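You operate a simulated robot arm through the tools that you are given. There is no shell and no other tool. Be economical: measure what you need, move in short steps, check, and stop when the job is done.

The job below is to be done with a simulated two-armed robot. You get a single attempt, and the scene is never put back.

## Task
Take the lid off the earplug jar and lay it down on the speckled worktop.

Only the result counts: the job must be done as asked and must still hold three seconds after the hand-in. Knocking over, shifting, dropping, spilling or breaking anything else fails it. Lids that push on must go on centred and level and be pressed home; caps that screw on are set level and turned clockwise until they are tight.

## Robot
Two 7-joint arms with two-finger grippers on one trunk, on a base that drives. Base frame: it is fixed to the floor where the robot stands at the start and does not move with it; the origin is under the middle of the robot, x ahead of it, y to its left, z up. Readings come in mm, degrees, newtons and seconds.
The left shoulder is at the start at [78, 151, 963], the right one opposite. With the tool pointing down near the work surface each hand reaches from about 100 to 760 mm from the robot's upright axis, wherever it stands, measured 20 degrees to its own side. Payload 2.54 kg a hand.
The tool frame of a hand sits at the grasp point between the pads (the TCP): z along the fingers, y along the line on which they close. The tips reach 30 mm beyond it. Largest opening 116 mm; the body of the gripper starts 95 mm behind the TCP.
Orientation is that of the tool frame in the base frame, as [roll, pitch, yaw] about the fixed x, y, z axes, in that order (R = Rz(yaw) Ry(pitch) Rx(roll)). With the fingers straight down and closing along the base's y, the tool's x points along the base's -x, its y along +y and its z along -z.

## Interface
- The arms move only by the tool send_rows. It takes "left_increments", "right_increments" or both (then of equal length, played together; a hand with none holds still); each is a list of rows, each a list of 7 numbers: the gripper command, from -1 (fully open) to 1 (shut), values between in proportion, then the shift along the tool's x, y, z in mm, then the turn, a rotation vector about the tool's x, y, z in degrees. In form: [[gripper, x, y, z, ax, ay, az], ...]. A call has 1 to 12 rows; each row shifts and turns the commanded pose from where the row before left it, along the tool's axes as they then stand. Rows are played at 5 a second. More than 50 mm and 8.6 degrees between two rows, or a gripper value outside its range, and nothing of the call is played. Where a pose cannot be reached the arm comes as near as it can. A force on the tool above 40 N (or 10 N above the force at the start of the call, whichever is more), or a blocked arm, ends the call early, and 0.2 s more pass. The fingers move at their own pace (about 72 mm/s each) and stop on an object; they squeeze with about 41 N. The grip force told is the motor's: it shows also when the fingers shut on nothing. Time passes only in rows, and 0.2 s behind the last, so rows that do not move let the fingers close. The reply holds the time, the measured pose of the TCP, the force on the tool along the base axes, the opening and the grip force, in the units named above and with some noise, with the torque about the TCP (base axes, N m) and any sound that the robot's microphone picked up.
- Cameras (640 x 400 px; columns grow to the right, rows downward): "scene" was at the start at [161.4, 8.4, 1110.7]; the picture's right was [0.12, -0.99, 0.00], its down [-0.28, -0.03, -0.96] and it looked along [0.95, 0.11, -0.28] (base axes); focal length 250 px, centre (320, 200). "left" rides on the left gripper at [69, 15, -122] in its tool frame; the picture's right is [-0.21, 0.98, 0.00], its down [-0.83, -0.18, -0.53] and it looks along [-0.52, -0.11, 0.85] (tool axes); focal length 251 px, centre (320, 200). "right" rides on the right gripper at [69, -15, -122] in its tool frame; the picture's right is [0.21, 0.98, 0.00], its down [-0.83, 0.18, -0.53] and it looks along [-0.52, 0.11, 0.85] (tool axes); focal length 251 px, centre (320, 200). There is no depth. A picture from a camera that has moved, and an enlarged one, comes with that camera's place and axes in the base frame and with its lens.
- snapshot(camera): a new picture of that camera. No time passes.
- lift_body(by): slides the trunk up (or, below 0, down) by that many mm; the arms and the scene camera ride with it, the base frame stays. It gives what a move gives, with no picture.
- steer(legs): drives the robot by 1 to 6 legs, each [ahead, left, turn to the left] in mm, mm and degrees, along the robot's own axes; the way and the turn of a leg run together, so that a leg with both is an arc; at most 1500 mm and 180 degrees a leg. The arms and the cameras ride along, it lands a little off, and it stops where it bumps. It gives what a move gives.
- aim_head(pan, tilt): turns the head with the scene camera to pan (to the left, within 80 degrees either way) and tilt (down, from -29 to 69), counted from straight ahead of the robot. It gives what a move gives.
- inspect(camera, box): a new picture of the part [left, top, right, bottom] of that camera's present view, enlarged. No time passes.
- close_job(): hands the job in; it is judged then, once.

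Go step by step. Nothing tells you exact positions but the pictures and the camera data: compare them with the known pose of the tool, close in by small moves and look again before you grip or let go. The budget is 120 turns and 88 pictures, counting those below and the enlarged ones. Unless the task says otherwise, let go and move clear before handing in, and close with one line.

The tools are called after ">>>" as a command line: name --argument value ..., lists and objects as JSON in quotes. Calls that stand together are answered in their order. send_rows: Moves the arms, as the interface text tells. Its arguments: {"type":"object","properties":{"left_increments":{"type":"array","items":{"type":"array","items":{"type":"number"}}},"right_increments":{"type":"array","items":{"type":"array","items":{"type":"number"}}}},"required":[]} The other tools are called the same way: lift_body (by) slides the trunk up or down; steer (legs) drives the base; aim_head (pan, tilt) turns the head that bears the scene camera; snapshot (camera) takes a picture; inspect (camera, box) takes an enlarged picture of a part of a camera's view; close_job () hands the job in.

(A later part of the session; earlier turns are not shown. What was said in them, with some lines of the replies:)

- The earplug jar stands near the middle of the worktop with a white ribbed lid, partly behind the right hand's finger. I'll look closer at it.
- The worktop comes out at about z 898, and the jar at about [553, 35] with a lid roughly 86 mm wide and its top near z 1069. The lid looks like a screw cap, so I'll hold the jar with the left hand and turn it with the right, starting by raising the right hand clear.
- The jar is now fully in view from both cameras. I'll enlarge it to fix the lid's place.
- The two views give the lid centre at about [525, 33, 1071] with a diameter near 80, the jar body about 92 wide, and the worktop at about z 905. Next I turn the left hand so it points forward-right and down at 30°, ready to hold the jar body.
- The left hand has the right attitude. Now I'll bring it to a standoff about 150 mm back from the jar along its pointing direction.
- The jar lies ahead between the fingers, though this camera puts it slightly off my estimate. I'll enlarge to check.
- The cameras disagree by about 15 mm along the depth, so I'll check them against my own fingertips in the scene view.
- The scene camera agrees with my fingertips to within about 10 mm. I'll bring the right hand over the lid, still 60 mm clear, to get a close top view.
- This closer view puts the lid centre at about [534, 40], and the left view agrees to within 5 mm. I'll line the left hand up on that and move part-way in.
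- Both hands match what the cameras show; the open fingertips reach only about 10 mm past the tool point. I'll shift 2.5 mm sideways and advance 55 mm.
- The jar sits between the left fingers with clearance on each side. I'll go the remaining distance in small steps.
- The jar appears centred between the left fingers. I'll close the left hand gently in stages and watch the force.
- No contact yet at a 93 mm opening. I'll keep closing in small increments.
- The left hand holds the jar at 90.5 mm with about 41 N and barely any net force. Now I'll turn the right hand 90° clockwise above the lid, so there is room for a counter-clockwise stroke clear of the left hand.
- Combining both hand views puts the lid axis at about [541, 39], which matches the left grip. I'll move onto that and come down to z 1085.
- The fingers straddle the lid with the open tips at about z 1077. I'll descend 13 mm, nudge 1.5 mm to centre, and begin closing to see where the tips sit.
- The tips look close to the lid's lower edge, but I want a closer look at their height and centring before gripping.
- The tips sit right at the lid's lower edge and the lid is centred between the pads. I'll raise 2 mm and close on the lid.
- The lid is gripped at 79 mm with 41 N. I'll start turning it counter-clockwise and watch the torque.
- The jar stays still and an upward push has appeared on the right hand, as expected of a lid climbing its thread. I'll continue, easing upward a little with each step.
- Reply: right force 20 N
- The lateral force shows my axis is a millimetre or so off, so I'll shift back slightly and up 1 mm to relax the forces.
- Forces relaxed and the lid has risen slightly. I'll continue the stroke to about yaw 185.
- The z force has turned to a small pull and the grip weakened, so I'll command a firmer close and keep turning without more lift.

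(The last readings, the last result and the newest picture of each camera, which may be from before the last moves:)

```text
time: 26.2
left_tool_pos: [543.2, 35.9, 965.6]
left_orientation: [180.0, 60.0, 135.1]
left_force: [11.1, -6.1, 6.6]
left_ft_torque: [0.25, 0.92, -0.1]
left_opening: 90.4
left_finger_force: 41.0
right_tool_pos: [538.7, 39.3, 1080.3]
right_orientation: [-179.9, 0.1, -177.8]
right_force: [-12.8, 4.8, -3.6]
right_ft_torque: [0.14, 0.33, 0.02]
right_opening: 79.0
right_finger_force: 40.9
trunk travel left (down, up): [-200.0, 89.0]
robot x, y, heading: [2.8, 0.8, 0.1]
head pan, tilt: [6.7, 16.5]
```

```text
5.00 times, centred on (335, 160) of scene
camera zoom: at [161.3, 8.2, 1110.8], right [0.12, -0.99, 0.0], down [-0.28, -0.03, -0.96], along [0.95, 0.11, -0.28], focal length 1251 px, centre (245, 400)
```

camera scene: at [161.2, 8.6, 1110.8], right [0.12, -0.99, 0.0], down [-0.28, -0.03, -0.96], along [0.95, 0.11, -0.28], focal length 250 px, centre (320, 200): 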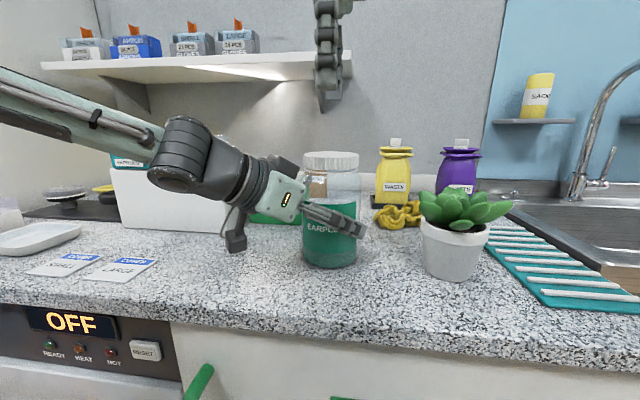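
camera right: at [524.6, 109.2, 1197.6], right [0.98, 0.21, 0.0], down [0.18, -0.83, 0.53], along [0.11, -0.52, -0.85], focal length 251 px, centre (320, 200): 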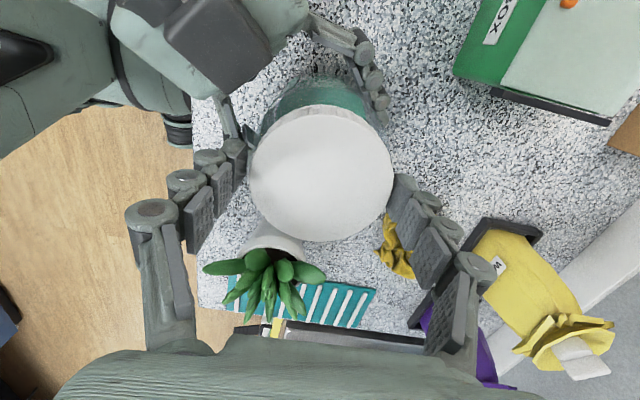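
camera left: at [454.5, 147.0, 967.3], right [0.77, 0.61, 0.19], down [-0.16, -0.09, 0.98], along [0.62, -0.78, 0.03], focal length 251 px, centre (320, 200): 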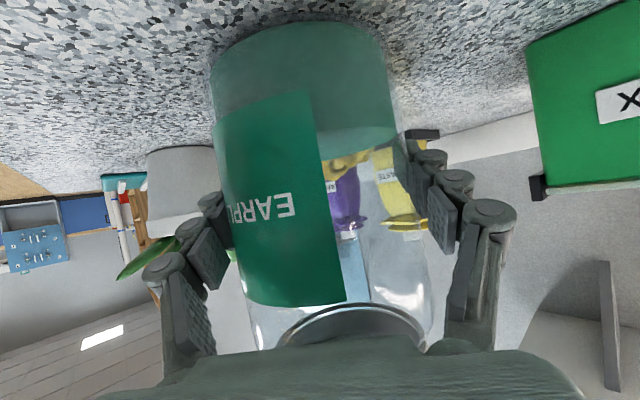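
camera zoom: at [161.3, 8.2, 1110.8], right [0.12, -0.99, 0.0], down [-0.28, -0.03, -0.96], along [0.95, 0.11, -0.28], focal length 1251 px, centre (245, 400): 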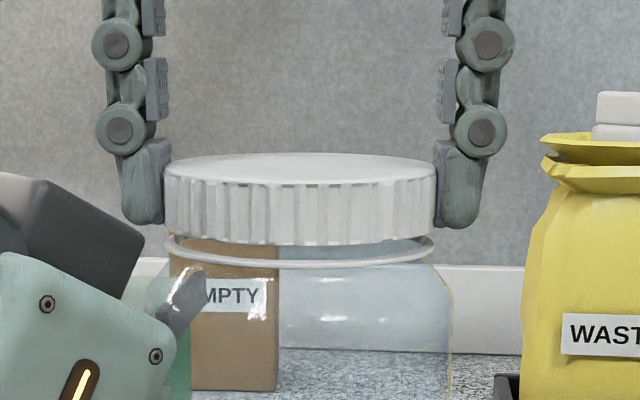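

The lid has clearly risen, so it is unscrewing. I'll relax the side force, open, and turn the hand back for another stroke.

>>> send_rows --right_increments '[[0, 1.6, 0.5, 0.3, 0, 0, 0], [-0.3, 0, 0, 0, 0, 0, 0], [-0.6, 0, 0, 0, 0, 0, 0], [-0.75, 0, 0, 0, 0, 0, 0], [-0.75, 0, 0, 0, 0, 0, 0]]'

>>> inspect --camera "scene" --box '[280, 120, 390, 200]'

>>> inspect --camera "right" --box '[200, 90, 450, 260]'

```text
time: 27.4
left_tool_pos: [543.8, 37.6, 965.2]
left_orientation: [180.0, 60.0, 135.0]
left_force: [2.0, 1.6, 6.2]
left_ft_torque: [-0.02, -0.35, 0.06]
left_opening: 90.2
left_finger_force: 40.8
right_tool_pos: [538.2, 40.6, 1080.7]
right_orientation: [179.9, 0.0, -178.0]
right_force: [-0.8, 0.2, -0.3]
right_ft_torque: [0.01, 0.02, 0.0]
right_opening: 101.3
right_finger_force: 0.1
trunk travel left (down, up): [-200.0, 89.0]
robot x, y, heading: [-3.4, -1.2, -0.0]
head pan, tilt: [6.7, 16.5]
```

```text
5.00 times, centred on (335, 160) of scene
camera zoom: at [161.1, 8.5, 1110.8], right [0.12, -0.99, 0.0], down [-0.28, -0.03, -0.96], along [0.95, 0.11, -0.28], focal length 1251 px, centre (245, 400)
```

zoom: 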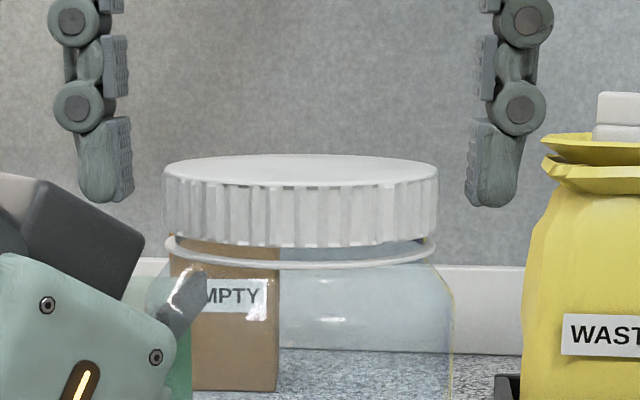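

```text
2.35 times, centred on (325, 175) of right
camera zoom: at [469.8, 23.3, 1202.2], right [-0.25, 0.97, 0.0], down [0.82, 0.21, 0.53], along [0.52, 0.13, -0.85], focal length 592 px, centre (308, 259)
```

zoom: 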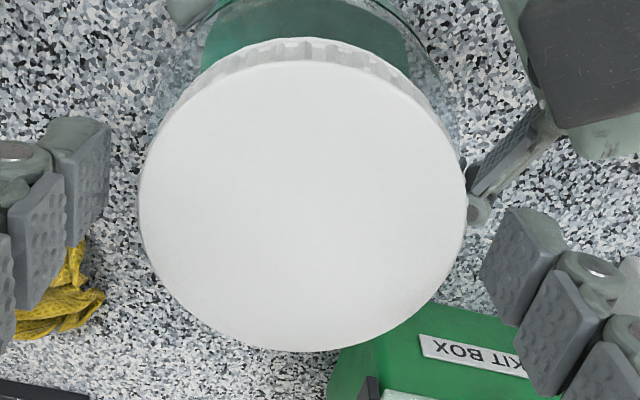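

The lid stays level on its thread. I turn the open hand back clockwise.

>>> send_rows --right_increments '[[-0.75, 0, 0, 0, 0, 0, 8.3], [-0.75, 0, 0, 0, 0, 0, 8.3], [-0.75, 0, 0, 0, 0, 0, 8.3], [-0.75, 0, 0, 0, 0, 0, 8.3], [-0.75, 0, 0, 0, 0, 0, 8.3], [-0.75, 0, 0, 0, 0, 0, 8.3], [-0.75, 0, 0, 0, 0, 0, 8.3], [-0.75, 0, 0, 0, 0, 0, 8.3], [-0.75, 0, 0, 0, 0, 0, 8.3], [-0.75, 0, 0, 0, 0, 0, 8.3], [-0.75, 0, 0, 0, 0, 0, 8.3], [-0.75, 0, 0, 0, 0, 0, 0]]'

>>> send_rows --right_increments '[[-0.6, 0, 0, 0, 0, 0, 0], [-0.45, 0, 0, 0, 0, 0, 0], [-0.3, 0, 0, 0, 0, 0, 0], [-0.1, 0, 0, 0, 0, 0, 0], [0, 0, 0, 0, 0, 0, 0], [0, 0, 0, 0, 0, 0, 0]]'

>>> inspect --camera "scene" --box '[280, 120, 390, 200]'

```text
time: 30.0
left_tool_pos: [544.8, 35.9, 965.0]
left_orientation: [180.0, 59.9, 135.1]
left_force: [0.1, 1.2, 4.1]
left_ft_torque: [0.03, -0.23, 0.04]
left_opening: 90.7
left_finger_force: 41.3
right_tool_pos: [536.3, 40.9, 1080.2]
right_orientation: [-179.9, 0.1, 90.6]
right_force: [0.3, -0.6, 0.2]
right_ft_torque: [0.03, 0.0, 0.0]
right_opening: 101.3
right_finger_force: 0.0
trunk travel left (down, up): [-200.0, 89.0]
robot x, y, heading: [-0.9, -0.1, 0.2]
head pan, tilt: [6.7, 16.5]
```

```text
time: 31.4
left_tool_pos: [542.0, 36.0, 965.4]
left_orientation: [179.9, 60.0, 134.7]
left_force: [-21.2, 0.3, 1.5]
left_ft_torque: [0.32, -1.39, -0.06]
left_opening: 90.7
left_finger_force: 40.3
right_tool_pos: [537.2, 39.3, 1081.4]
right_orientation: [179.6, 0.0, 90.5]
right_force: [26.8, 3.2, 20.5]
right_ft_torque: [0.07, -1.3, 0.02]
right_opening: 80.0
right_finger_force: 41.0
trunk travel left (down, up): [-200.0, 89.0]
robot x, y, heading: [-2.9, 0.4, -0.2]
head pan, tilt: [6.7, 16.5]
```

```text
5.00 times, centred on (335, 160) of scene
camera zoom: at [160.5, 8.5, 1111.1], right [0.12, -0.99, 0.0], down [-0.28, -0.03, -0.96], along [0.95, 0.11, -0.28], focal length 1251 px, centre (245, 400)
```

zoom: 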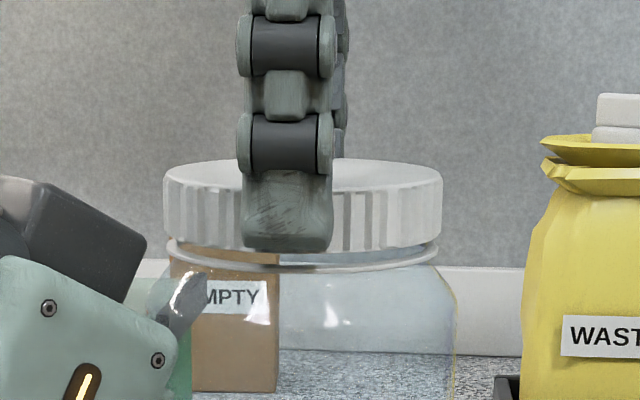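

The regrip is off by about 3 mm in x, so I'll relax that before turning.

>>> send_rows --right_increments '[[0, 0, 1.7, -0.5, 0, 0, 0], [0, 0, 1.7, -0.5, 0, 0, 0], [0, 0, 0, 0, 0, 0, 0]]'

```text
time: 32.2
left_tool_pos: [541.2, 35.8, 966.7]
left_orientation: [-179.9, 60.1, 135.1]
left_force: [-17.4, -2.4, 0.2]
left_ft_torque: [-0.02, 0.49, 0.21]
left_opening: 90.3
left_finger_force: 41.3
right_tool_pos: [538.5, 39.8, 1081.3]
right_orientation: [180.0, 0.1, 90.6]
right_force: [12.9, 0.1, 16.4]
right_ft_torque: [0.04, -0.95, -0.01]
right_opening: 79.8
right_finger_force: 41.4
trunk travel left (down, up): [-200.0, 89.0]
robot x, y, heading: [0.6, 5.0, 0.0]
head pan, tilt: [6.7, 16.5]
```

>>> send_rows --right_increments '[[0, 0, 1.8, -1, 0, 0, 0], [0, 0, 0, 0, 0, 0, 0]]'

>>> inspect --camera "scene" --box '[280, 120, 390, 200]'

```text
time: 32.8
left_tool_pos: [543.7, 36.8, 965.5]
left_orientation: [179.9, 60.0, 135.2]
left_force: [-1.0, -4.6, -0.3]
left_ft_torque: [0.06, 1.17, 0.1]
left_opening: 90.4
left_finger_force: 41.0
right_tool_pos: [541.0, 41.1, 1080.9]
right_orientation: [-179.9, 0.0, 90.8]
right_force: [-1.3, 3.3, 8.2]
right_ft_torque: [0.21, -0.42, -0.01]
right_opening: 79.9
right_finger_force: 40.4
trunk travel left (down, up): [-200.0, 89.0]
robot x, y, heading: [0.8, -1.2, -0.1]
head pan, tilt: [6.7, 16.5]
```

```text
5.00 times, centred on (335, 160) of scene
camera zoom: at [160.8, 8.2, 1110.8], right [0.12, -0.99, 0.0], down [-0.28, -0.03, -0.96], along [0.95, 0.11, -0.28], focal length 1251 px, centre (245, 400)
```

zoom: 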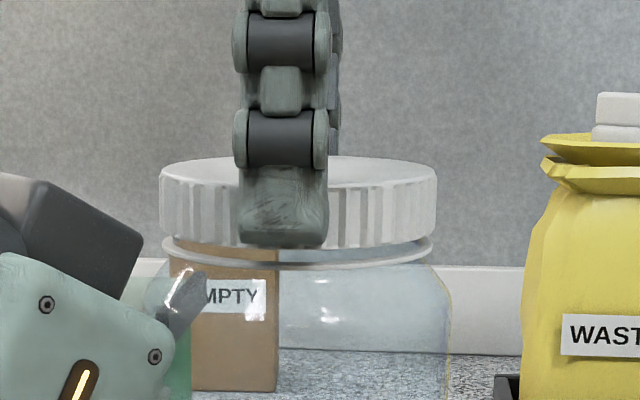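

Forces are small again. Now the second counter-clockwise stroke.

>>> send_rows --right_increments '[[0, 0, 0, -0.2, 0, 0, -7.5], [0, 0, 0, -0.2, 0, 0, -7.5], [0, 0, 0, -0.2, 0, 0, -7.5], [0, 0, 0, -0.2, 0, 0, -7.5], [0, 0, 0, -0.2, 0, 0, -7.5], [0, 0, 0, 0, 0, 0, 0]]'

```text
time: 34.2
left_tool_pos: [544.9, 37.1, 965.4]
left_orientation: [-180.0, 60.1, 135.1]
left_force: [19.5, -4.5, 0.3]
left_ft_torque: [0.33, 1.32, -0.04]
left_opening: 90.4
left_finger_force: 41.2
right_tool_pos: [543.1, 39.9, 1081.7]
right_orientation: [-179.8, -0.1, 128.4]
right_force: [-19.2, 5.2, 1.5]
right_ft_torque: [0.09, 0.75, -0.02]
right_opening: 79.6
right_finger_force: 41.2
trunk travel left (down, up): [-200.0, 89.0]
robot x, y, heading: [-0.3, 2.5, 0.2]
head pan, tilt: [6.7, 16.5]
```

>>> send_rows --right_increments '[[0, 2, -1.6, 0, 0, 0, 0], [0, 0, 0, -0.2, 0, 0, -7.5], [0, 0, 0, -0.2, 0, 0, -7.5], [0, 0, 0, -0.2, 0, 0, -7.5], [0, 0, 0, -0.2, 0, 0, -7.5], [0, 0, 0, 0, 0, 0, 0]]'

>>> inspect --camera "scene" --box '[280, 120, 390, 200]'

```text
time: 35.6
left_tool_pos: [543.8, 36.9, 966.0]
left_orientation: [180.0, 60.0, 135.1]
left_force: [5.5, 12.1, 4.2]
left_ft_torque: [-1.26, 0.3, 0.01]
left_opening: 90.8
left_finger_force: 41.0
right_tool_pos: [541.0, 40.4, 1082.5]
right_orientation: [-179.8, 0.1, 158.2]
right_force: [-5.2, -12.9, -3.4]
right_ft_torque: [-0.29, 0.12, -0.02]
right_opening: 79.5
right_finger_force: 41.2
trunk travel left (down, up): [-200.0, 89.0]
robot x, y, heading: [2.4, -0.3, -0.1]
head pan, tilt: [6.7, 16.5]
```

```text
5.00 times, centred on (335, 160) of scene
camera zoom: at [161.3, 8.4, 1110.8], right [0.12, -0.99, 0.0], down [-0.28, -0.03, -0.96], along [0.95, 0.11, -0.28], focal length 1251 px, centre (245, 400)
```

zoom: 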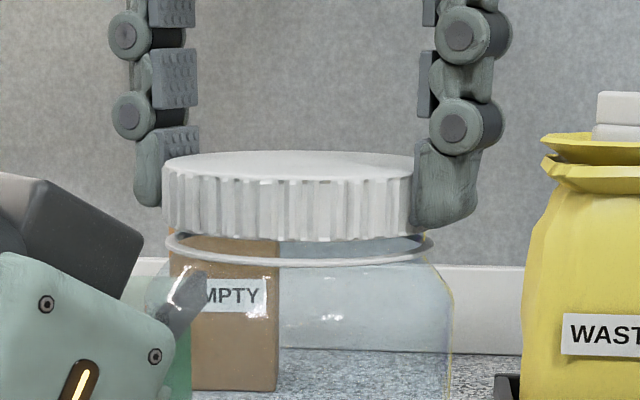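

>>> send_rows --right_increments '[[0, 0, -1.7, 0, 0, 0, 0], [0, 0, 0, -0.1, 0, 0, -7.5], [0, 0, 0, -0.1, 0, 0, -7.5], [0, 0, 0, -0.1, 0, 0, -7.5], [0, 0, 0, -0.1, 0, 0, -7.5], [0, 0, 0, 0, 0, 0, 0]]'

>>> inspect --camera "scene" --box '[280, 120, 390, 200]'

```text
time: 37.0
left_tool_pos: [543.3, 35.7, 966.3]
left_orientation: [180.0, 59.9, 134.9]
left_force: [-3.7, 13.5, 7.5]
left_ft_torque: [-0.97, -0.3, 0.02]
left_opening: 90.2
left_finger_force: 41.3
right_tool_pos: [540.4, 39.8, 1083.1]
right_orientation: [180.0, 0.0, -171.7]
right_force: [4.3, -12.2, -4.6]
right_ft_torque: [-0.34, -0.18, 0.05]
right_opening: 79.5
right_finger_force: 40.6
trunk travel left (down, up): [-200.0, 89.0]
robot x, y, heading: [2.6, -0.0, -0.1]
head pan, tilt: [6.7, 16.5]
```

```text
5.00 times, centred on (335, 160) of scene
camera zoom: at [161.2, 8.5, 1110.8], right [0.12, -0.99, 0.0], down [-0.28, -0.03, -0.96], along [0.95, 0.11, -0.28], focal length 1251 px, centre (245, 400)
```

zoom: 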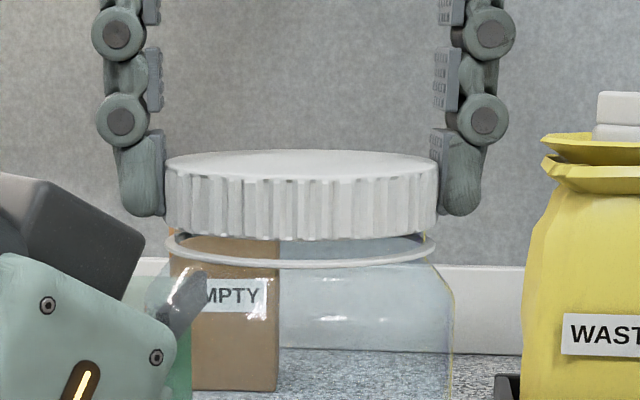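

About 190° turned so far. A small upward test will show whether the thread still holds.

>>> send_rows --right_increments '[[0, -0.5, -1.6, -1.5, 0, 0, 0], [0, 0, 0, 0, 0, 0, 0]]'

```text
time: 37.6
left_tool_pos: [544.6, 36.5, 965.5]
left_orientation: [180.0, 60.1, 134.9]
left_force: [3.8, 4.8, 9.7]
left_ft_torque: [-0.38, 0.49, -0.01]
left_opening: 90.0
left_finger_force: 41.3
right_tool_pos: [541.0, 39.2, 1083.7]
right_orientation: [-179.9, 0.0, -171.8]
right_force: [-3.5, -5.7, -12.9]
right_ft_torque: [-0.2, -0.04, 0.02]
right_opening: 79.4
right_finger_force: 41.4
trunk travel left (down, up): [-200.0, 89.0]
robot x, y, heading: [-0.9, -4.6, -0.1]
head pan, tilt: [6.7, 16.5]
```

The thread still holds, so I need another stroke. I ease down, open, and turn the hand back again.

>>> send_rows --right_increments '[[0, 0, 0, 1.5, 0, 0, 0], [-0.3, 0, 0, 0, 0, 0, 0], [-0.6, 0, 0, 0, 0, 0, 0], [-0.75, 0, 0, 0, 0, 0, 0], [-0.75, 0, 0, 0, 0, 0, 0]]'

>>> send_rows --right_increments '[[-0.75, 0, 0, 0, 0, 0, 8.3], [-0.75, 0, 0, 0, 0, 0, 8.3], [-0.75, 0, 0, 0, 0, 0, 8.3], [-0.75, 0, 0, 0, 0, 0, 8.3], [-0.75, 0, 0, 0, 0, 0, 8.3], [-0.75, 0, 0, 0, 0, 0, 8.3], [-0.75, 0, 0, 0, 0, 0, 8.3], [-0.75, 0, 0, 0, 0, 0, 8.3], [-0.75, 0, 0, 0, 0, 0, 8.3], [-0.75, 0, 0, 0, 0, 0, 8.3], [-0.75, 0, 0, 0, 0, 0, 8.3], [-0.75, 0, 0, 0, 0, 0, 8.3]]'

>>> inspect --camera "right" --box '[200, 90, 450, 260]'

```text
time: 38.8
left_tool_pos: [543.0, 35.9, 965.5]
left_orientation: [179.9, 60.1, 134.9]
left_force: [0.6, -0.9, 4.3]
left_ft_torque: [0.01, -0.25, -0.03]
left_opening: 90.1
left_finger_force: 40.9
right_tool_pos: [540.5, 38.6, 1084.6]
right_orientation: [180.0, 0.0, -171.8]
right_force: [0.5, -0.1, -0.3]
right_ft_torque: [-0.02, -0.02, 0.01]
right_opening: 101.4
right_finger_force: 0.1
trunk travel left (down, up): [-200.0, 89.0]
robot x, y, heading: [-3.1, -0.7, -0.1]
head pan, tilt: [6.7, 16.5]
```

```text
time: 41.4
left_tool_pos: [541.9, 37.4, 965.5]
left_orientation: [-180.0, 60.1, 135.0]
left_force: [-1.7, 0.1, 2.0]
left_ft_torque: [-0.02, -0.09, 0.0]
left_opening: 90.4
left_finger_force: 41.0
right_tool_pos: [540.7, 38.5, 1084.8]
right_orientation: [-179.9, 0.0, 88.4]
right_force: [0.0, -0.4, -0.3]
right_ft_torque: [-0.01, 0.02, 0.0]
right_opening: 101.5
right_finger_force: 0.0
trunk travel left (down, up): [-200.0, 89.0]
robot x, y, heading: [-1.2, -1.2, 0.1]
head pan, tilt: [6.7, 16.5]
```

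```text
2.35 times, centred on (325, 175) of right
camera zoom: at [527.3, 107.7, 1206.3], right [0.98, 0.19, 0.0], down [0.16, -0.83, 0.53], along [0.1, -0.52, -0.85], focal length 592 px, centre (308, 259)
```

zoom: 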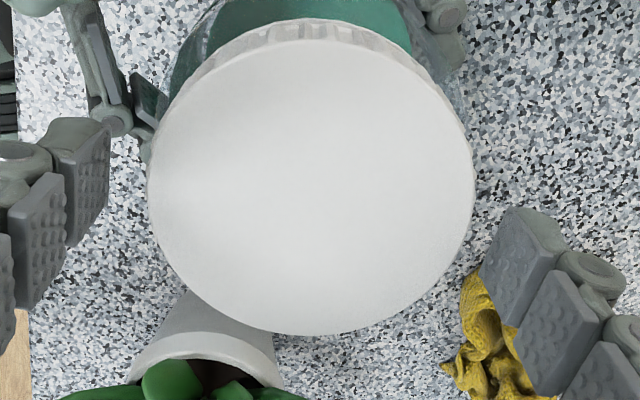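

>>> send_rows --right_increments '[[-0.75, 1.2, 0.5, 2, 0, 0, 0], [-0.6, 0, 0, 0, 0, 0, 0], [-0.45, 0, 0, 0, 0, 0, 0], [-0.3, 0, 0, 0, 0, 0, 0], [0, 0, 0, 0, 0, 0, 0], [0, 0, 0, 0, 0, 0, 0]]'

>>> send_rows --right_increments '[[0, 0, 0, 0, 0, 0, 0], [0, 0, 0, -0.2, 0, 0, -7.5], [0, 0, 0, -0.2, 0, 0, -7.5], [0, 0, 0, 0, 0, 0, 0]]'

```text
time: 42.8
left_tool_pos: [544.5, 36.5, 965.0]
left_orientation: [179.8, 60.0, 135.0]
left_force: [1.2, -1.1, 0.3]
left_ft_torque: [-0.04, -0.23, -0.06]
left_opening: 90.3
left_finger_force: 41.2
right_tool_pos: [541.9, 39.3, 1082.9]
right_orientation: [179.9, 0.0, 88.5]
right_force: [-1.7, 0.4, 6.8]
right_ft_torque: [0.03, 0.11, -0.06]
right_opening: 79.9
right_finger_force: 41.1
trunk travel left (down, up): [-200.0, 89.0]
robot x, y, heading: [-0.8, 1.4, -0.1]
head pan, tilt: [6.7, 16.5]
```

```text
time: 43.8
left_tool_pos: [543.8, 37.6, 965.6]
left_orientation: [180.0, 60.0, 135.0]
left_force: [2.8, 0.2, -0.7]
left_ft_torque: [-0.19, -0.47, -0.07]
left_opening: 90.7
left_finger_force: 40.8
right_tool_pos: [541.5, 39.2, 1082.3]
right_orientation: [179.9, 0.0, 103.6]
right_force: [-0.6, -1.5, 10.0]
right_ft_torque: [-0.01, 0.06, 0.03]
right_opening: 79.9
right_finger_force: 41.2
trunk travel left (down, up): [-200.0, 89.0]
robot x, y, heading: [-0.2, 1.6, -0.0]
head pan, tilt: [6.7, 16.5]
```

Well centred this time with low forces. I'll continue the third stroke.

>>> send_rows --right_increments '[[0, 0, 0, -0.8, 0, 0, 0], [0, 0, 0, -0.2, 0, 0, -7.5], [0, 0, 0, -0.2, 0, 0, -7.5], [0, 0, 0, -0.2, 0, 0, -7.5], [0, 0, 0, -0.2, 0, 0, -7.5], [0, 0, 0, 0, 0, 0, 0]]'

>>> send_rows --right_increments '[[0, 0, 0, -0.2, 0, 0, -7.5], [0, 0, 0, -0.2, 0, 0, -7.5], [0, 0, 0, -0.2, 0, 0, -7.5], [0, 0, 0, 0, 0, 0, 0]]'

>>> inspect --camera "scene" --box '[280, 120, 390, 200]'

```text
time: 45.2
left_tool_pos: [543.6, 37.5, 965.5]
left_orientation: [180.0, 60.0, 135.2]
left_force: [-2.1, 6.3, 1.2]
left_ft_torque: [-0.59, -0.13, 0.01]
left_opening: 90.3
left_finger_force: 40.5
right_tool_pos: [542.8, 39.0, 1082.9]
right_orientation: [-179.9, 0.0, 133.6]
right_force: [1.5, -7.0, -1.3]
right_ft_torque: [-0.17, -0.1, 0.03]
right_opening: 79.5
right_finger_force: 41.0
trunk travel left (down, up): [-200.0, 89.0]
robot x, y, heading: [3.6, 2.3, 0.1]
head pan, tilt: [6.7, 16.5]
```

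```text
time: 46.2
left_tool_pos: [543.5, 37.4, 966.0]
left_orientation: [-180.0, 60.0, 135.1]
left_force: [-1.1, 10.1, 2.3]
left_ft_torque: [-0.8, 0.02, -0.02]
left_opening: 90.4
left_finger_force: 40.6
right_tool_pos: [542.2, 40.3, 1084.8]
right_orientation: [-179.9, 0.0, 156.3]
right_force: [-0.2, -9.4, -3.1]
right_ft_torque: [-0.26, -0.01, -0.02]
right_opening: 79.5
right_finger_force: 40.5
trunk travel left (down, up): [-200.0, 89.0]
robot x, y, heading: [-2.4, -1.0, -0.2]
head pan, tilt: [6.7, 16.5]
```

```text
5.00 times, centred on (335, 160) of scene
camera zoom: at [161.5, 8.4, 1110.7], right [0.12, -0.99, 0.0], down [-0.28, -0.03, -0.96], along [0.95, 0.11, -0.28], focal length 1251 px, centre (245, 400)
```

zoom: 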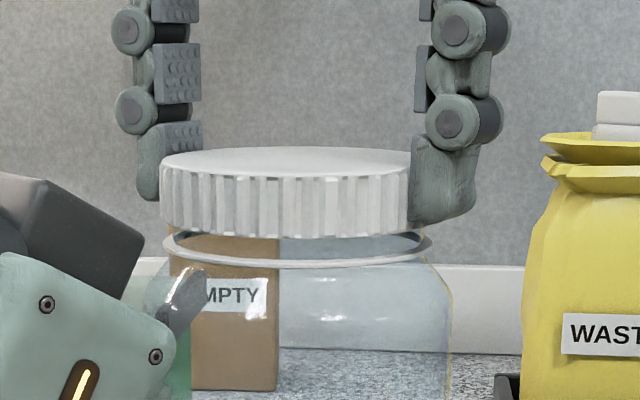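

>>> send_rows --right_increments '[[0, 0, -1, -0.1, 0, 0, -7.5], [0, 0, 0, -0.1, 0, 0, -7.5], [0, 0, 0, -0.1, 0, 0, -7.5], [0, 0, 0, -0.1, 0, 0, -7.5], [0, 0, 0, 0, 0, 0, 0]]'

>>> send_rows --right_increments '[[0, 0, 0, -1.3, 0, 0, 0], [0, 0, 0, 0, 0, 0, 0]]'

```text
time: 47.4
left_tool_pos: [544.2, 35.7, 965.5]
left_orientation: [-179.9, 60.0, 135.0]
left_force: [1.0, -0.6, 1.8]
left_ft_torque: [0.11, -0.04, -0.07]
left_opening: 90.4
left_finger_force: 41.7
right_tool_pos: [541.4, 37.3, 1084.3]
right_orientation: [180.0, 0.0, -173.8]
right_force: [0.0, -0.9, 0.4]
right_ft_torque: [-0.01, 0.01, -0.01]
right_opening: 79.3
right_finger_force: 40.8
trunk travel left (down, up): [-200.0, 89.0]
robot x, y, heading: [-0.9, 1.4, -0.1]
head pan, tilt: [6.7, 16.5]
```

```text
time: 48.0
left_tool_pos: [544.2, 36.2, 966.0]
left_orientation: [-180.0, 59.9, 135.0]
left_force: [-0.1, -2.8, 1.5]
left_ft_torque: [0.2, -0.03, -0.01]
left_opening: 90.4
left_finger_force: 40.7
right_tool_pos: [541.9, 38.5, 1085.7]
right_orientation: [180.0, -0.1, -173.9]
right_force: [-0.1, 1.1, -0.2]
right_ft_torque: [0.01, 0.0, 0.01]
right_opening: 79.3
right_finger_force: 40.9
trunk travel left (down, up): [-200.0, 89.0]
robot x, y, heading: [-1.9, -1.3, -0.3]
head pan, tilt: [6.7, 16.5]
```

All forces dropped to near zero and stayed so when I lifted, so the lid has come free. I'll lift it straight up and check.

>>> send_rows --right_increments '[[0, 0, 0, -3, 0, 0, 0], [0, 0, 0, -5, 0, 0, 0], [0, 0, 0, -8, 0, 0, 0], [0, 0, 0, -12, 0, 0, 0], [0, 0, 0, -15, 0, 0, 0], [0, 0, 0, -20, 0, 0, 0], [0, 0, 0, 0, 0, 0, 0]]'

>>> snapshot --camera "scene"

```text
time: 49.6
left_tool_pos: [544.7, 36.6, 965.2]
left_orientation: [179.9, 60.0, 135.0]
left_force: [-1.3, 0.4, 3.1]
left_ft_torque: [0.19, 0.01, 0.03]
left_opening: 90.4
left_finger_force: 40.6
right_tool_pos: [541.5, 38.2, 1150.0]
right_orientation: [180.0, 0.1, -173.9]
right_force: [0.4, 1.9, 0.3]
right_ft_torque: [-0.01, -0.01, -0.01]
right_opening: 79.4
right_finger_force: 40.8
trunk travel left (down, up): [-200.0, 89.0]
robot x, y, heading: [-2.0, 2.9, 0.0]
head pan, tilt: [6.7, 16.5]
```

```text
40 pictures are left
camera scene: at [161.3, 8.4, 1110.8], right [0.12, -0.99, 0.0], down [-0.28, -0.03, -0.96], along [0.95, 0.11, -0.28], focal length 250 px, centre (320, 200)
```

scene: 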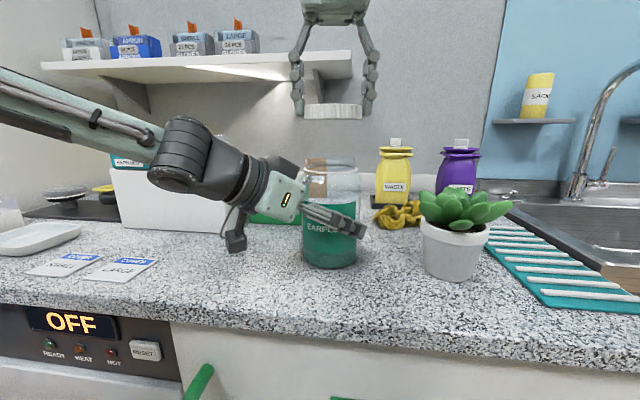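

The lid is off and held level above the jar. Before laying it down, I'll release the jar with the left hand and back it out the way it came in.

>>> send_rows --left_increments '[[-0.6, 0, 0, 0, 0, 0, 0], [-0.8, 0, 0, 0, 0, 0, 0], [-1, 0, 0, 0, 0, 0, 0], [-1, 0, 0, 0, 0, 0, 0]]'

>>> inspect --camera "left" --box '[160, 0, 480, 400]'

```text
time: 50.6
left_tool_pos: [543.0, 36.1, 965.0]
left_orientation: [180.0, 60.0, 135.0]
left_force: [-0.3, -0.1, -0.1]
left_ft_torque: [-0.02, -0.01, 0.0]
left_opening: 116.1
left_finger_force: 0.0
right_tool_pos: [540.4, 37.6, 1148.7]
right_orientation: [-180.0, 0.0, -173.9]
right_force: [-0.1, 0.3, 0.4]
right_ft_torque: [0.01, -0.01, 0.01]
right_opening: 79.5
right_finger_force: 40.9
trunk travel left (down, up): [-200.0, 89.0]
robot x, y, heading: [-1.1, -0.4, 0.2]
head pan, tilt: [6.7, 16.5]
```

```text
1.00 times, centred on (320, 200) of left (not enlarged: the box is as wide or as high as the picture)
camera zoom: at [454.8, 147.0, 967.0], right [0.77, 0.61, 0.19], down [-0.16, -0.09, 0.98], along [0.62, -0.78, 0.03], focal length 251 px, centre (320, 200)
```

zoom: 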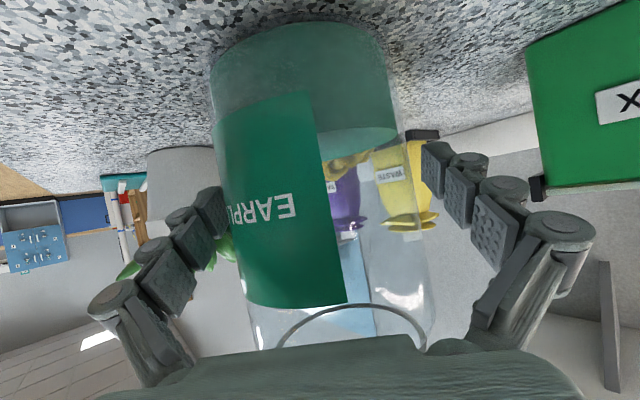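

>>> send_rows --left_increments '[[-1, 0, 0, -15, 0, 0, 0], [-1, 0, 0, -20, 0, 0, 0], [-1, 0, 0, -25, 0, 0, 0], [-1, 0, 0, -30, 0, 0, 0], [-1, 0, 0, -30, 0, 0, 0], [-1, 0, 0, -30, 0, 0, 0], [-1, 9, 28, -22, 0, 0, 0], [-1, 9, 28, -22, 0, 0, 0], [-1, 9, 28, -22, 0, 0, 0], [-1, 9, 28, -22, 0, 0, 0], [-1, 0, 0, 0, 0, 0, 0]]'

>>> snapshot --camera "scene"

>>> snapshot --camera "right"

```text
time: 53.0
left_tool_pos: [465.1, 272.6, 1053.7]
left_orientation: [-179.9, 60.0, 134.9]
left_force: [0.2, -0.2, -0.8]
left_ft_torque: [-0.01, 0.0, 0.01]
left_opening: 116.0
left_finger_force: 0.2
right_tool_pos: [540.7, 37.1, 1148.3]
right_orientation: [-180.0, 0.0, -173.9]
right_force: [1.1, 0.6, 0.2]
right_ft_torque: [0.0, 0.03, 0.0]
right_opening: 79.6
right_finger_force: 41.3
trunk travel left (down, up): [-200.0, 89.0]
robot x, y, heading: [0.8, 0.7, -0.1]
head pan, tilt: [6.7, 16.5]
```

```text
38 pictures are left
camera scene: at [161.4, 8.3, 1110.7], right [0.12, -0.99, 0.0], down [-0.28, -0.03, -0.96], along [0.95, 0.11, -0.28], focal length 250 px, centre (320, 200)
```

scene: 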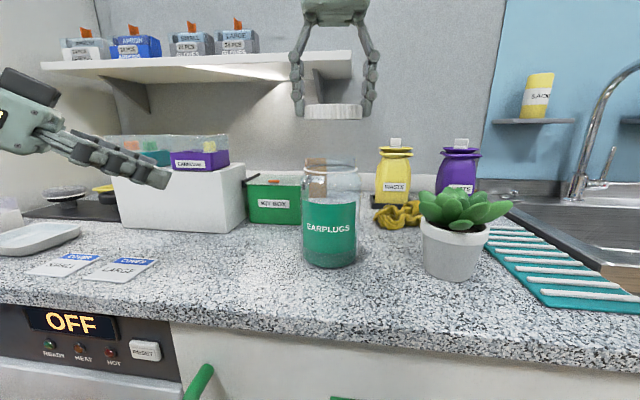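

```text
37 pictures are left
camera right: at [474.2, 15.1, 1270.8], right [-0.32, 0.95, 0.0], down [0.8, 0.27, 0.53], along [0.51, 0.17, -0.85], focal length 251 px, centre (320, 200)
```

right: 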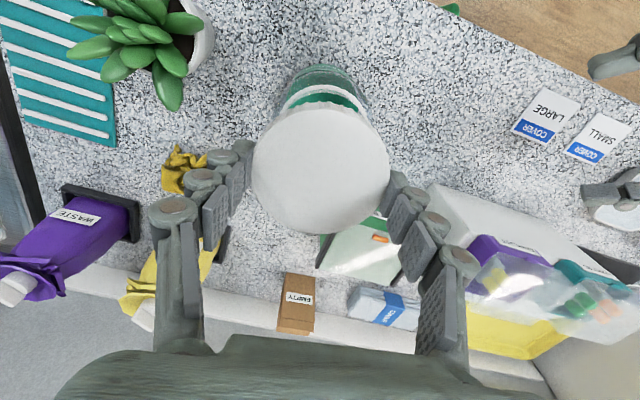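

The jar stands undisturbed and open. The clear area left of the jar, near [480, 152], suits the lid; I'll move the left hand further aside and carry the lid there.

>>> send_rows --left_increments '[[-1, 8.5, 17.7, -18.8, 0, 0, 0], [-1, 8.5, 17.7, -18.8, 0, 0, 0], [-1, 8.5, 17.7, -18.8, 0, 0, 0], [-1, 0, 0, 0, 0, 0, 0]]'

>>> send_rows --right_increments '[[0, 12.1, 30.2, 0, 0, 0, 0], [0, 12.1, 30.2, 0, 0, 0, 0], [0, 12.1, 30.2, 0, 0, 0, 0], [0, 12.1, 30.2, 0, 0, 0, 0], [0, 0, 0, 0, 0, 0, 0]]'

>>> snapshot --camera "scene"

>>> snapshot --camera "right"

```text
time: 54.0
left_tool_pos: [459.2, 355.6, 1057.5]
left_orientation: [179.9, 60.0, 134.9]
left_force: [0.6, 0.6, 0.4]
left_ft_torque: [-0.01, 0.0, -0.02]
left_opening: 116.0
left_finger_force: 0.0
right_tool_pos: [542.0, 36.8, 1148.3]
right_orientation: [180.0, 0.0, -173.9]
right_force: [-0.2, -0.7, -0.4]
right_ft_torque: [0.04, -0.01, -0.01]
right_opening: 79.5
right_finger_force: 40.5
trunk travel left (down, up): [-200.0, 89.0]
robot x, y, heading: [-1.1, 1.4, -0.2]
head pan, tilt: [6.7, 16.5]
```

```text
time: 55.2
left_tool_pos: [457.9, 355.3, 1057.7]
left_orientation: [-180.0, 60.1, 134.9]
left_force: [-0.6, 0.4, -0.4]
left_ft_torque: [-0.01, 0.0, 0.04]
left_opening: 116.1
left_finger_force: 0.2
right_tool_pos: [485.7, 139.9, 1148.4]
right_orientation: [178.3, -0.5, -174.9]
right_force: [0.4, -0.9, -0.3]
right_ft_torque: [0.03, -0.04, 0.0]
right_opening: 79.6
right_finger_force: 41.1
right hand out of reach, approached as far as the arm can: row 4
trunk travel left (down, up): [-200.0, 89.0]
robot x, y, heading: [-1.1, 2.6, -0.1]
head pan, tilt: [6.7, 16.5]
```

```text
36 pictures are left
camera scene: at [161.5, 8.2, 1111.0], right [0.12, -0.99, 0.0], down [-0.28, -0.03, -0.96], along [0.95, 0.11, -0.28], focal length 250 px, centre (320, 200)
```

scene: 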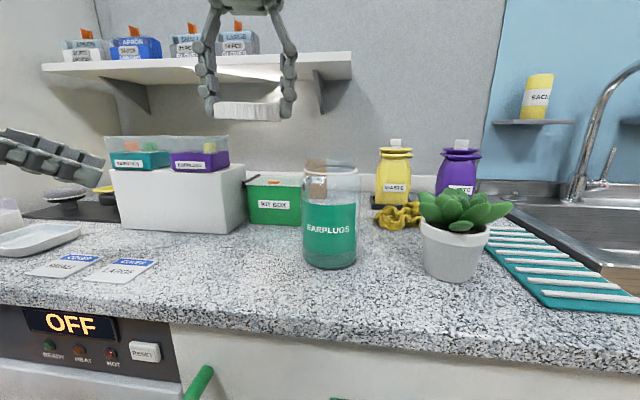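

```text
35 pictures are left
camera right: at [419.8, 115.6, 1270.4], right [-0.3, 0.95, 0.03], down [0.81, 0.24, 0.53], along [0.5, 0.18, -0.85], focal length 251 px, centre (320, 200)
```

right: 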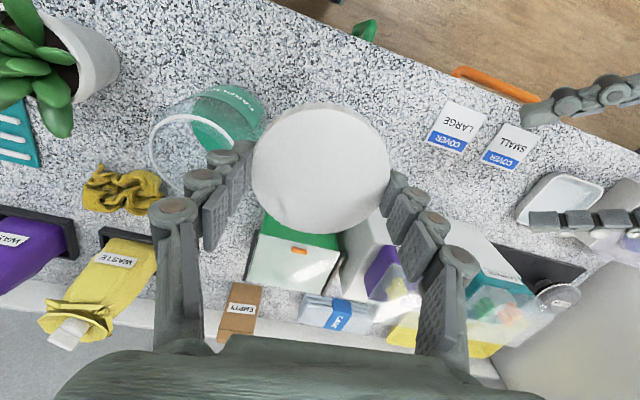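

The arm reached its limit there and tilted slightly, so I'll use a nearer spot, around [450, 122].

>>> send_rows --right_increments '[[0, 17, -13, 0, 0, 0, 0], [0, 17, -13, 0, 0, 0, 0], [0, 0, 0, 0, 0, 0, 0]]'

```text
time: 56.0
left_tool_pos: [459.0, 356.3, 1057.0]
left_orientation: [-180.0, 60.0, 135.0]
left_force: [0.5, -0.3, -0.4]
left_ft_torque: [0.0, 0.01, 0.04]
left_opening: 116.3
left_finger_force: 0.0
right_tool_pos: [448.2, 122.8, 1146.3]
right_orientation: [180.0, 0.2, -173.9]
right_force: [-0.3, 0.6, 0.1]
right_ft_torque: [0.02, -0.02, 0.03]
right_opening: 79.4
right_finger_force: 41.2
trunk travel left (down, up): [-200.0, 89.0]
robot x, y, heading: [-0.8, -0.6, 0.0]
head pan, tilt: [6.7, 16.5]
```

Level again and clear of everything. Descending in stages.

>>> send_rows --right_increments '[[0, 0, 0, 30, 0, 0, 0], [0, 0, 0, 30, 0, 0, 0], [0, 0, 0, 30, 0, 0, 0], [0, 0, 0, 30, 0, 0, 0], [0, 0, 0, 30, 0, 0, 0], [0, 0, 0, 25, 0, 0, 0], [0, 0, 0, 0, 0, 0, 0]]'

>>> snapshot --camera "scene"

>>> snapshot --camera "right"

```text
time: 57.6
left_tool_pos: [459.0, 356.1, 1057.4]
left_orientation: [-180.0, 60.0, 135.0]
left_force: [0.3, 0.4, -0.6]
left_ft_torque: [0.0, 0.0, 0.0]
left_opening: 116.2
left_finger_force: 0.0
right_tool_pos: [446.8, 119.9, 971.0]
right_orientation: [-179.9, -0.1, -173.9]
right_force: [-0.8, -1.2, 0.3]
right_ft_torque: [0.01, -0.04, 0.0]
right_opening: 79.6
right_finger_force: 41.2
trunk travel left (down, up): [-200.0, 89.0]
robot x, y, heading: [-1.0, 3.6, 0.1]
head pan, tilt: [6.7, 16.5]
```

```text
34 pictures are left
camera scene: at [161.4, 8.4, 1110.7], right [0.12, -0.99, 0.0], down [-0.28, -0.03, -0.96], along [0.95, 0.11, -0.28], focal length 250 px, centre (320, 200)
```

scene: 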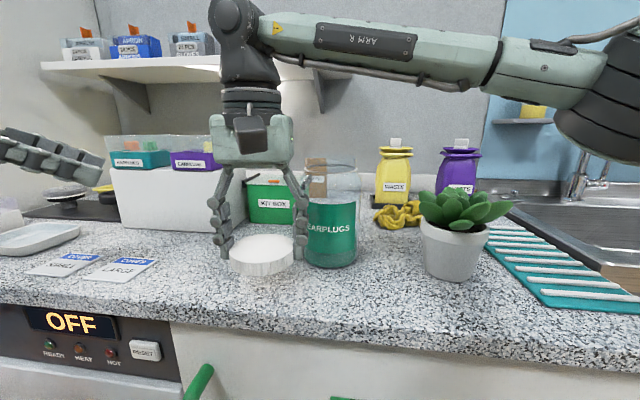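

```text
33 pictures are left
camera right: at [378.9, 98.1, 1093.8], right [-0.32, 0.95, 0.0], down [0.8, 0.27, 0.53], along [0.51, 0.17, -0.85], focal length 251 px, centre (320, 200)
```

right: 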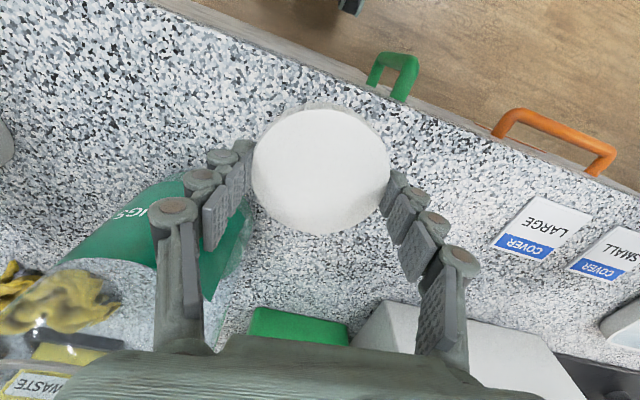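

The lid hangs over clear worktop. I'll go down slowly until the touch shows in the force.

>>> send_rows --right_increments '[[0, 0, 0, 12, 0, 0, 0], [0, 0, 0, 10, 0, 0, 0], [0, 0, 0, 6, 0, 0, 0], [0, 0, 0, 3, 0, 0, 0], [0, 0, 0, 0, 0, 0, 0]]'

>>> inspect --camera "scene" --box '[190, 190, 330, 310]'

```text
time: 58.8
left_tool_pos: [457.6, 356.3, 1056.5]
left_orientation: [-180.0, 59.9, 135.0]
left_force: [-0.6, -0.1, -0.3]
left_ft_torque: [-0.03, 0.05, -0.01]
left_opening: 116.2
left_finger_force: 0.1
right_tool_pos: [446.5, 120.6, 941.7]
right_orientation: [180.0, 0.0, -173.8]
right_force: [0.3, -0.2, -0.1]
right_ft_torque: [0.02, 0.05, 0.01]
right_opening: 79.1
right_finger_force: 41.0
trunk travel left (down, up): [-200.0, 89.0]
robot x, y, heading: [-0.5, 1.1, -0.0]
head pan, tilt: [6.7, 16.5]
```

```text
3.33 times, centred on (260, 250) of scene
camera zoom: at [161.4, 8.4, 1110.7], right [0.12, -0.99, 0.0], down [-0.28, -0.03, -0.96], along [0.95, 0.11, -0.28], focal length 834 px, centre (520, 33)
```

zoom: 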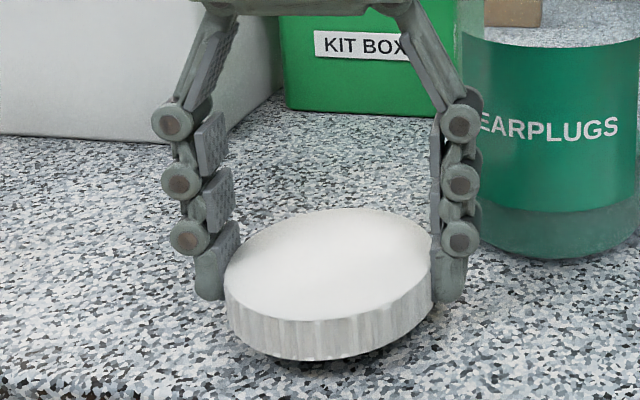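

>>> send_rows --right_increments '[[0, 0, 0, 2, 0, 0, 0], [0, 0, 0, 2, 0, 0, 0], [0, 0, 0, 2, 0, 0, 0], [0, 0, 0, 0, 0, 0, 0]]'

```text
time: 59.8
left_tool_pos: [457.9, 356.0, 1058.1]
left_orientation: [180.0, 60.1, 135.0]
left_force: [0.8, -0.4, 1.1]
left_ft_torque: [0.01, 0.0, -0.01]
left_opening: 115.8
left_finger_force: 0.1
right_tool_pos: [447.4, 120.2, 934.9]
right_orientation: [180.0, -0.1, -173.9]
right_force: [0.1, -0.1, 0.3]
right_ft_torque: [0.01, -0.03, 0.0]
right_opening: 79.3
right_finger_force: 41.1
trunk travel left (down, up): [-200.0, 89.0]
robot x, y, heading: [1.2, 2.2, -0.1]
head pan, tilt: [6.7, 16.5]
```

>>> send_rows --right_increments '[[0, 0, 0, 1.5, 0, 0, 0], [0, 0, 0, 1.5, 0, 0, 0], [0, 0, 0, 1, 0, 0, 0], [0, 0, 0, 0, 0, 0, 0]]'

>>> inspect --camera "scene" --box '[190, 190, 330, 310]'

```text
time: 60.8
left_tool_pos: [458.1, 354.7, 1056.8]
left_orientation: [179.9, 60.0, 135.0]
left_force: [-0.5, -0.1, 0.2]
left_ft_torque: [0.01, 0.03, 0.02]
left_opening: 116.2
left_finger_force: 0.1
right_tool_pos: [446.9, 120.6, 929.5]
right_orientation: [-180.0, -0.1, -173.8]
right_force: [0.8, -0.9, 0.9]
right_ft_torque: [-0.01, -0.02, 0.0]
right_opening: 79.6
right_finger_force: 40.9
trunk travel left (down, up): [-200.0, 89.0]
robot x, y, heading: [2.0, 1.9, 0.1]
head pan, tilt: [6.7, 16.5]
```

```text
3.33 times, centred on (260, 250) of scene
camera zoom: at [161.5, 8.4, 1110.7], right [0.12, -0.99, 0.0], down [-0.28, -0.03, -0.96], along [0.95, 0.11, -0.28], focal length 834 px, centre (520, 33)
```

zoom: 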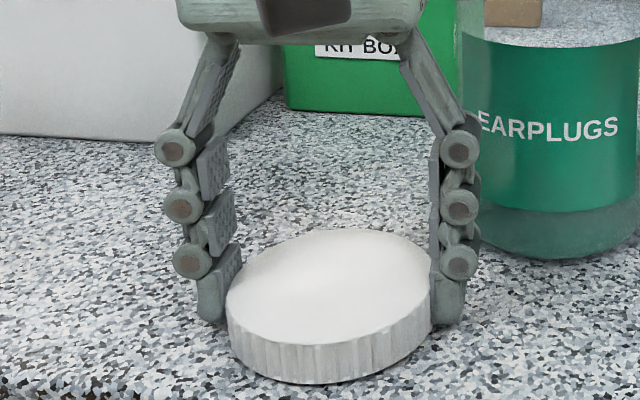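

Nearly down, with no contact force yet. A few more 1 mm steps.

>>> send_rows --right_increments '[[0, 0, 0, 1, 0, 0, 0], [0, 0, 0, 1, 0, 0, 0], [0, 0, 0, 0, 0, 0, 0]]'

```text
time: 61.6
left_tool_pos: [457.5, 356.3, 1057.4]
left_orientation: [179.9, 60.0, 135.0]
left_force: [0.2, 0.5, -0.1]
left_ft_torque: [0.03, 0.02, 0.01]
left_opening: 116.2
left_finger_force: 0.0
right_tool_pos: [446.5, 122.0, 927.7]
right_orientation: [179.9, 0.0, -173.9]
right_force: [-0.3, 1.2, 3.2]
right_ft_torque: [0.12, -0.08, 0.02]
right_opening: 79.5
right_finger_force: 41.3
trunk travel left (down, up): [-200.0, 89.0]
robot x, y, heading: [0.8, 0.1, -0.1]
head pan, tilt: [6.7, 16.5]
```

A first touch of 3 N shows. I'll seat it half a millimetre more and open slowly.

>>> send_rows --right_increments '[[0, 0, 0, 0.7, 0, 0, 0], [-0.3, 0, 0, 0, 0, 0, 0], [-0.4, 0, 0, 0, 0, 0, 0], [-0.5, 0, 0, 0, 0, 0, 0], [-0.65, 0, 0, 0, 0, 0, 0], [-0.65, 0, 0, 0, 0, 0, 0]]'

>>> inspect --camera "scene" --box '[190, 190, 330, 310]'

>>> snapshot --camera "right"

```text
time: 63.0
left_tool_pos: [458.4, 356.3, 1057.3]
left_orientation: [-179.9, 60.1, 134.9]
left_force: [0.4, -0.1, -0.5]
left_ft_torque: [-0.01, 0.0, 0.0]
left_opening: 116.1
left_finger_force: 0.0
right_tool_pos: [447.8, 120.3, 927.5]
right_orientation: [179.9, 0.0, -173.9]
right_force: [-0.3, 0.3, -0.3]
right_ft_torque: [-0.01, 0.01, -0.04]
right_opening: 95.6
right_finger_force: 0.0
trunk travel left (down, up): [-200.0, 89.0]
robot x, y, heading: [-2.5, -2.5, -0.3]
head pan, tilt: [6.7, 16.5]
```

```text
3.33 times, centred on (260, 250) of scene
camera zoom: at [161.4, 8.4, 1110.7], right [0.12, -0.99, 0.0], down [-0.28, -0.03, -0.96], along [0.95, 0.11, -0.28], focal length 834 px, centre (520, 33)
```

zoom: 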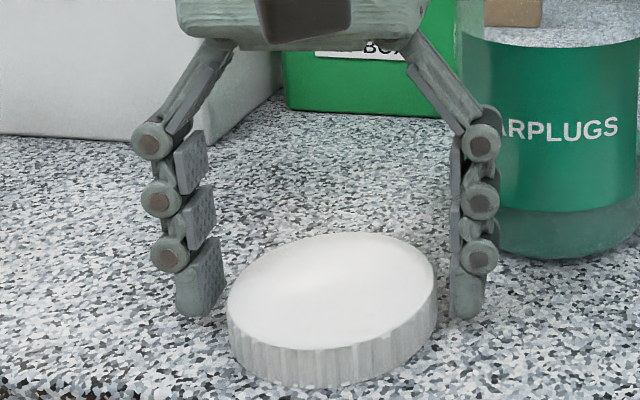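

```text
29 pictures are left
camera right: at [380.1, 99.7, 1050.3], right [-0.32, 0.95, 0.0], down [0.8, 0.27, 0.53], along [0.51, 0.17, -0.85], focal length 251 px, centre (320, 200)
```

right: 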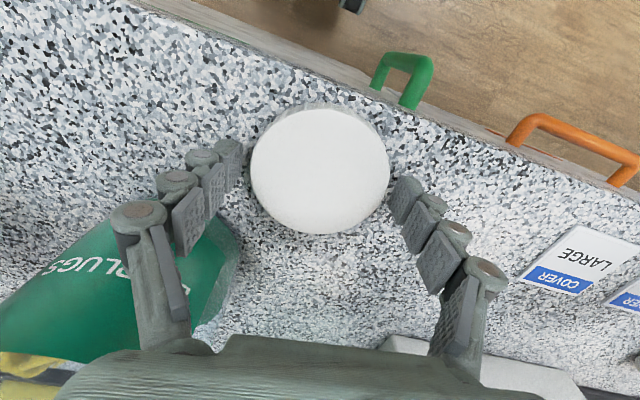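

The lid lies flat on the worktop, free of the fingers. I'll lift the hand straight up, clear, and take a final look.

>>> send_rows --right_increments '[[-0.65, 0, 0, -15, 0, 0, 0], [-0.65, 0, 0, -25, 0, 0, 0], [-0.65, 0, 0, -35, 0, 0, 0], [-0.65, 0, 0, -40, 0, 0, 0], [-0.65, 0, 0, -40, 0, 0, 0], [-0.65, 0, 0, -40, 0, 0, 0], [-0.65, 0, 0, 0, 0, 0, 0]]'

>>> snapshot --camera "scene"

>>> snapshot --camera "right"

```text
time: 64.6
left_tool_pos: [458.7, 355.5, 1057.5]
left_orientation: [-180.0, 59.9, 135.0]
left_force: [0.4, 0.2, -1.0]
left_ft_torque: [0.01, 0.02, 0.02]
left_opening: 116.2
left_finger_force: 0.0
right_tool_pos: [448.1, 121.0, 1122.7]
right_orientation: [-180.0, 0.1, -173.9]
right_force: [0.1, 0.4, 0.1]
right_ft_torque: [0.02, 0.02, 0.02]
right_opening: 95.4
right_finger_force: 0.1
trunk travel left (down, up): [-200.0, 89.0]
robot x, y, heading: [-2.3, -0.2, 0.0]
head pan, tilt: [6.7, 16.5]
```

```text
28 pictures are left
camera scene: at [161.6, 8.3, 1110.7], right [0.12, -0.99, 0.0], down [-0.28, -0.03, -0.96], along [0.95, 0.11, -0.28], focal length 250 px, centre (320, 200)
```

scene: 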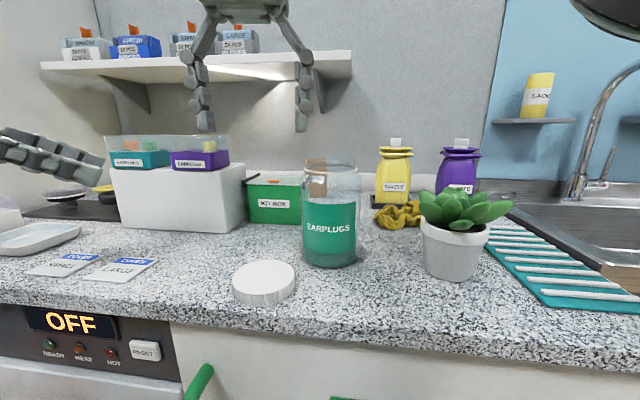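

```text
27 pictures are left
camera right: at [381.8, 99.3, 1246.0], right [-0.32, 0.95, 0.0], down [0.8, 0.27, 0.53], along [0.51, 0.17, -0.85], focal length 251 px, centre (320, 200)
```

right: 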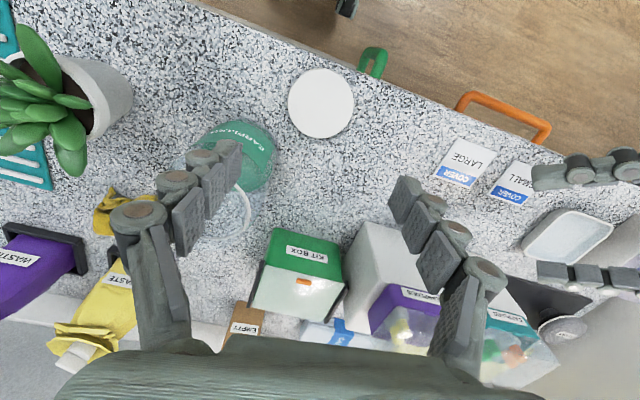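

The lid lies flat and fully on the worktop, the jar stands open in its place, nothing else has moved, and both hands are clear. I'm handing in.

>>> close_job

```text
The job is handed in.
```

The earplug jar's lid is unscrewed and lying flat on the speckled worktop, to the left of the open jar and nearer the front edge. The job is handed in.
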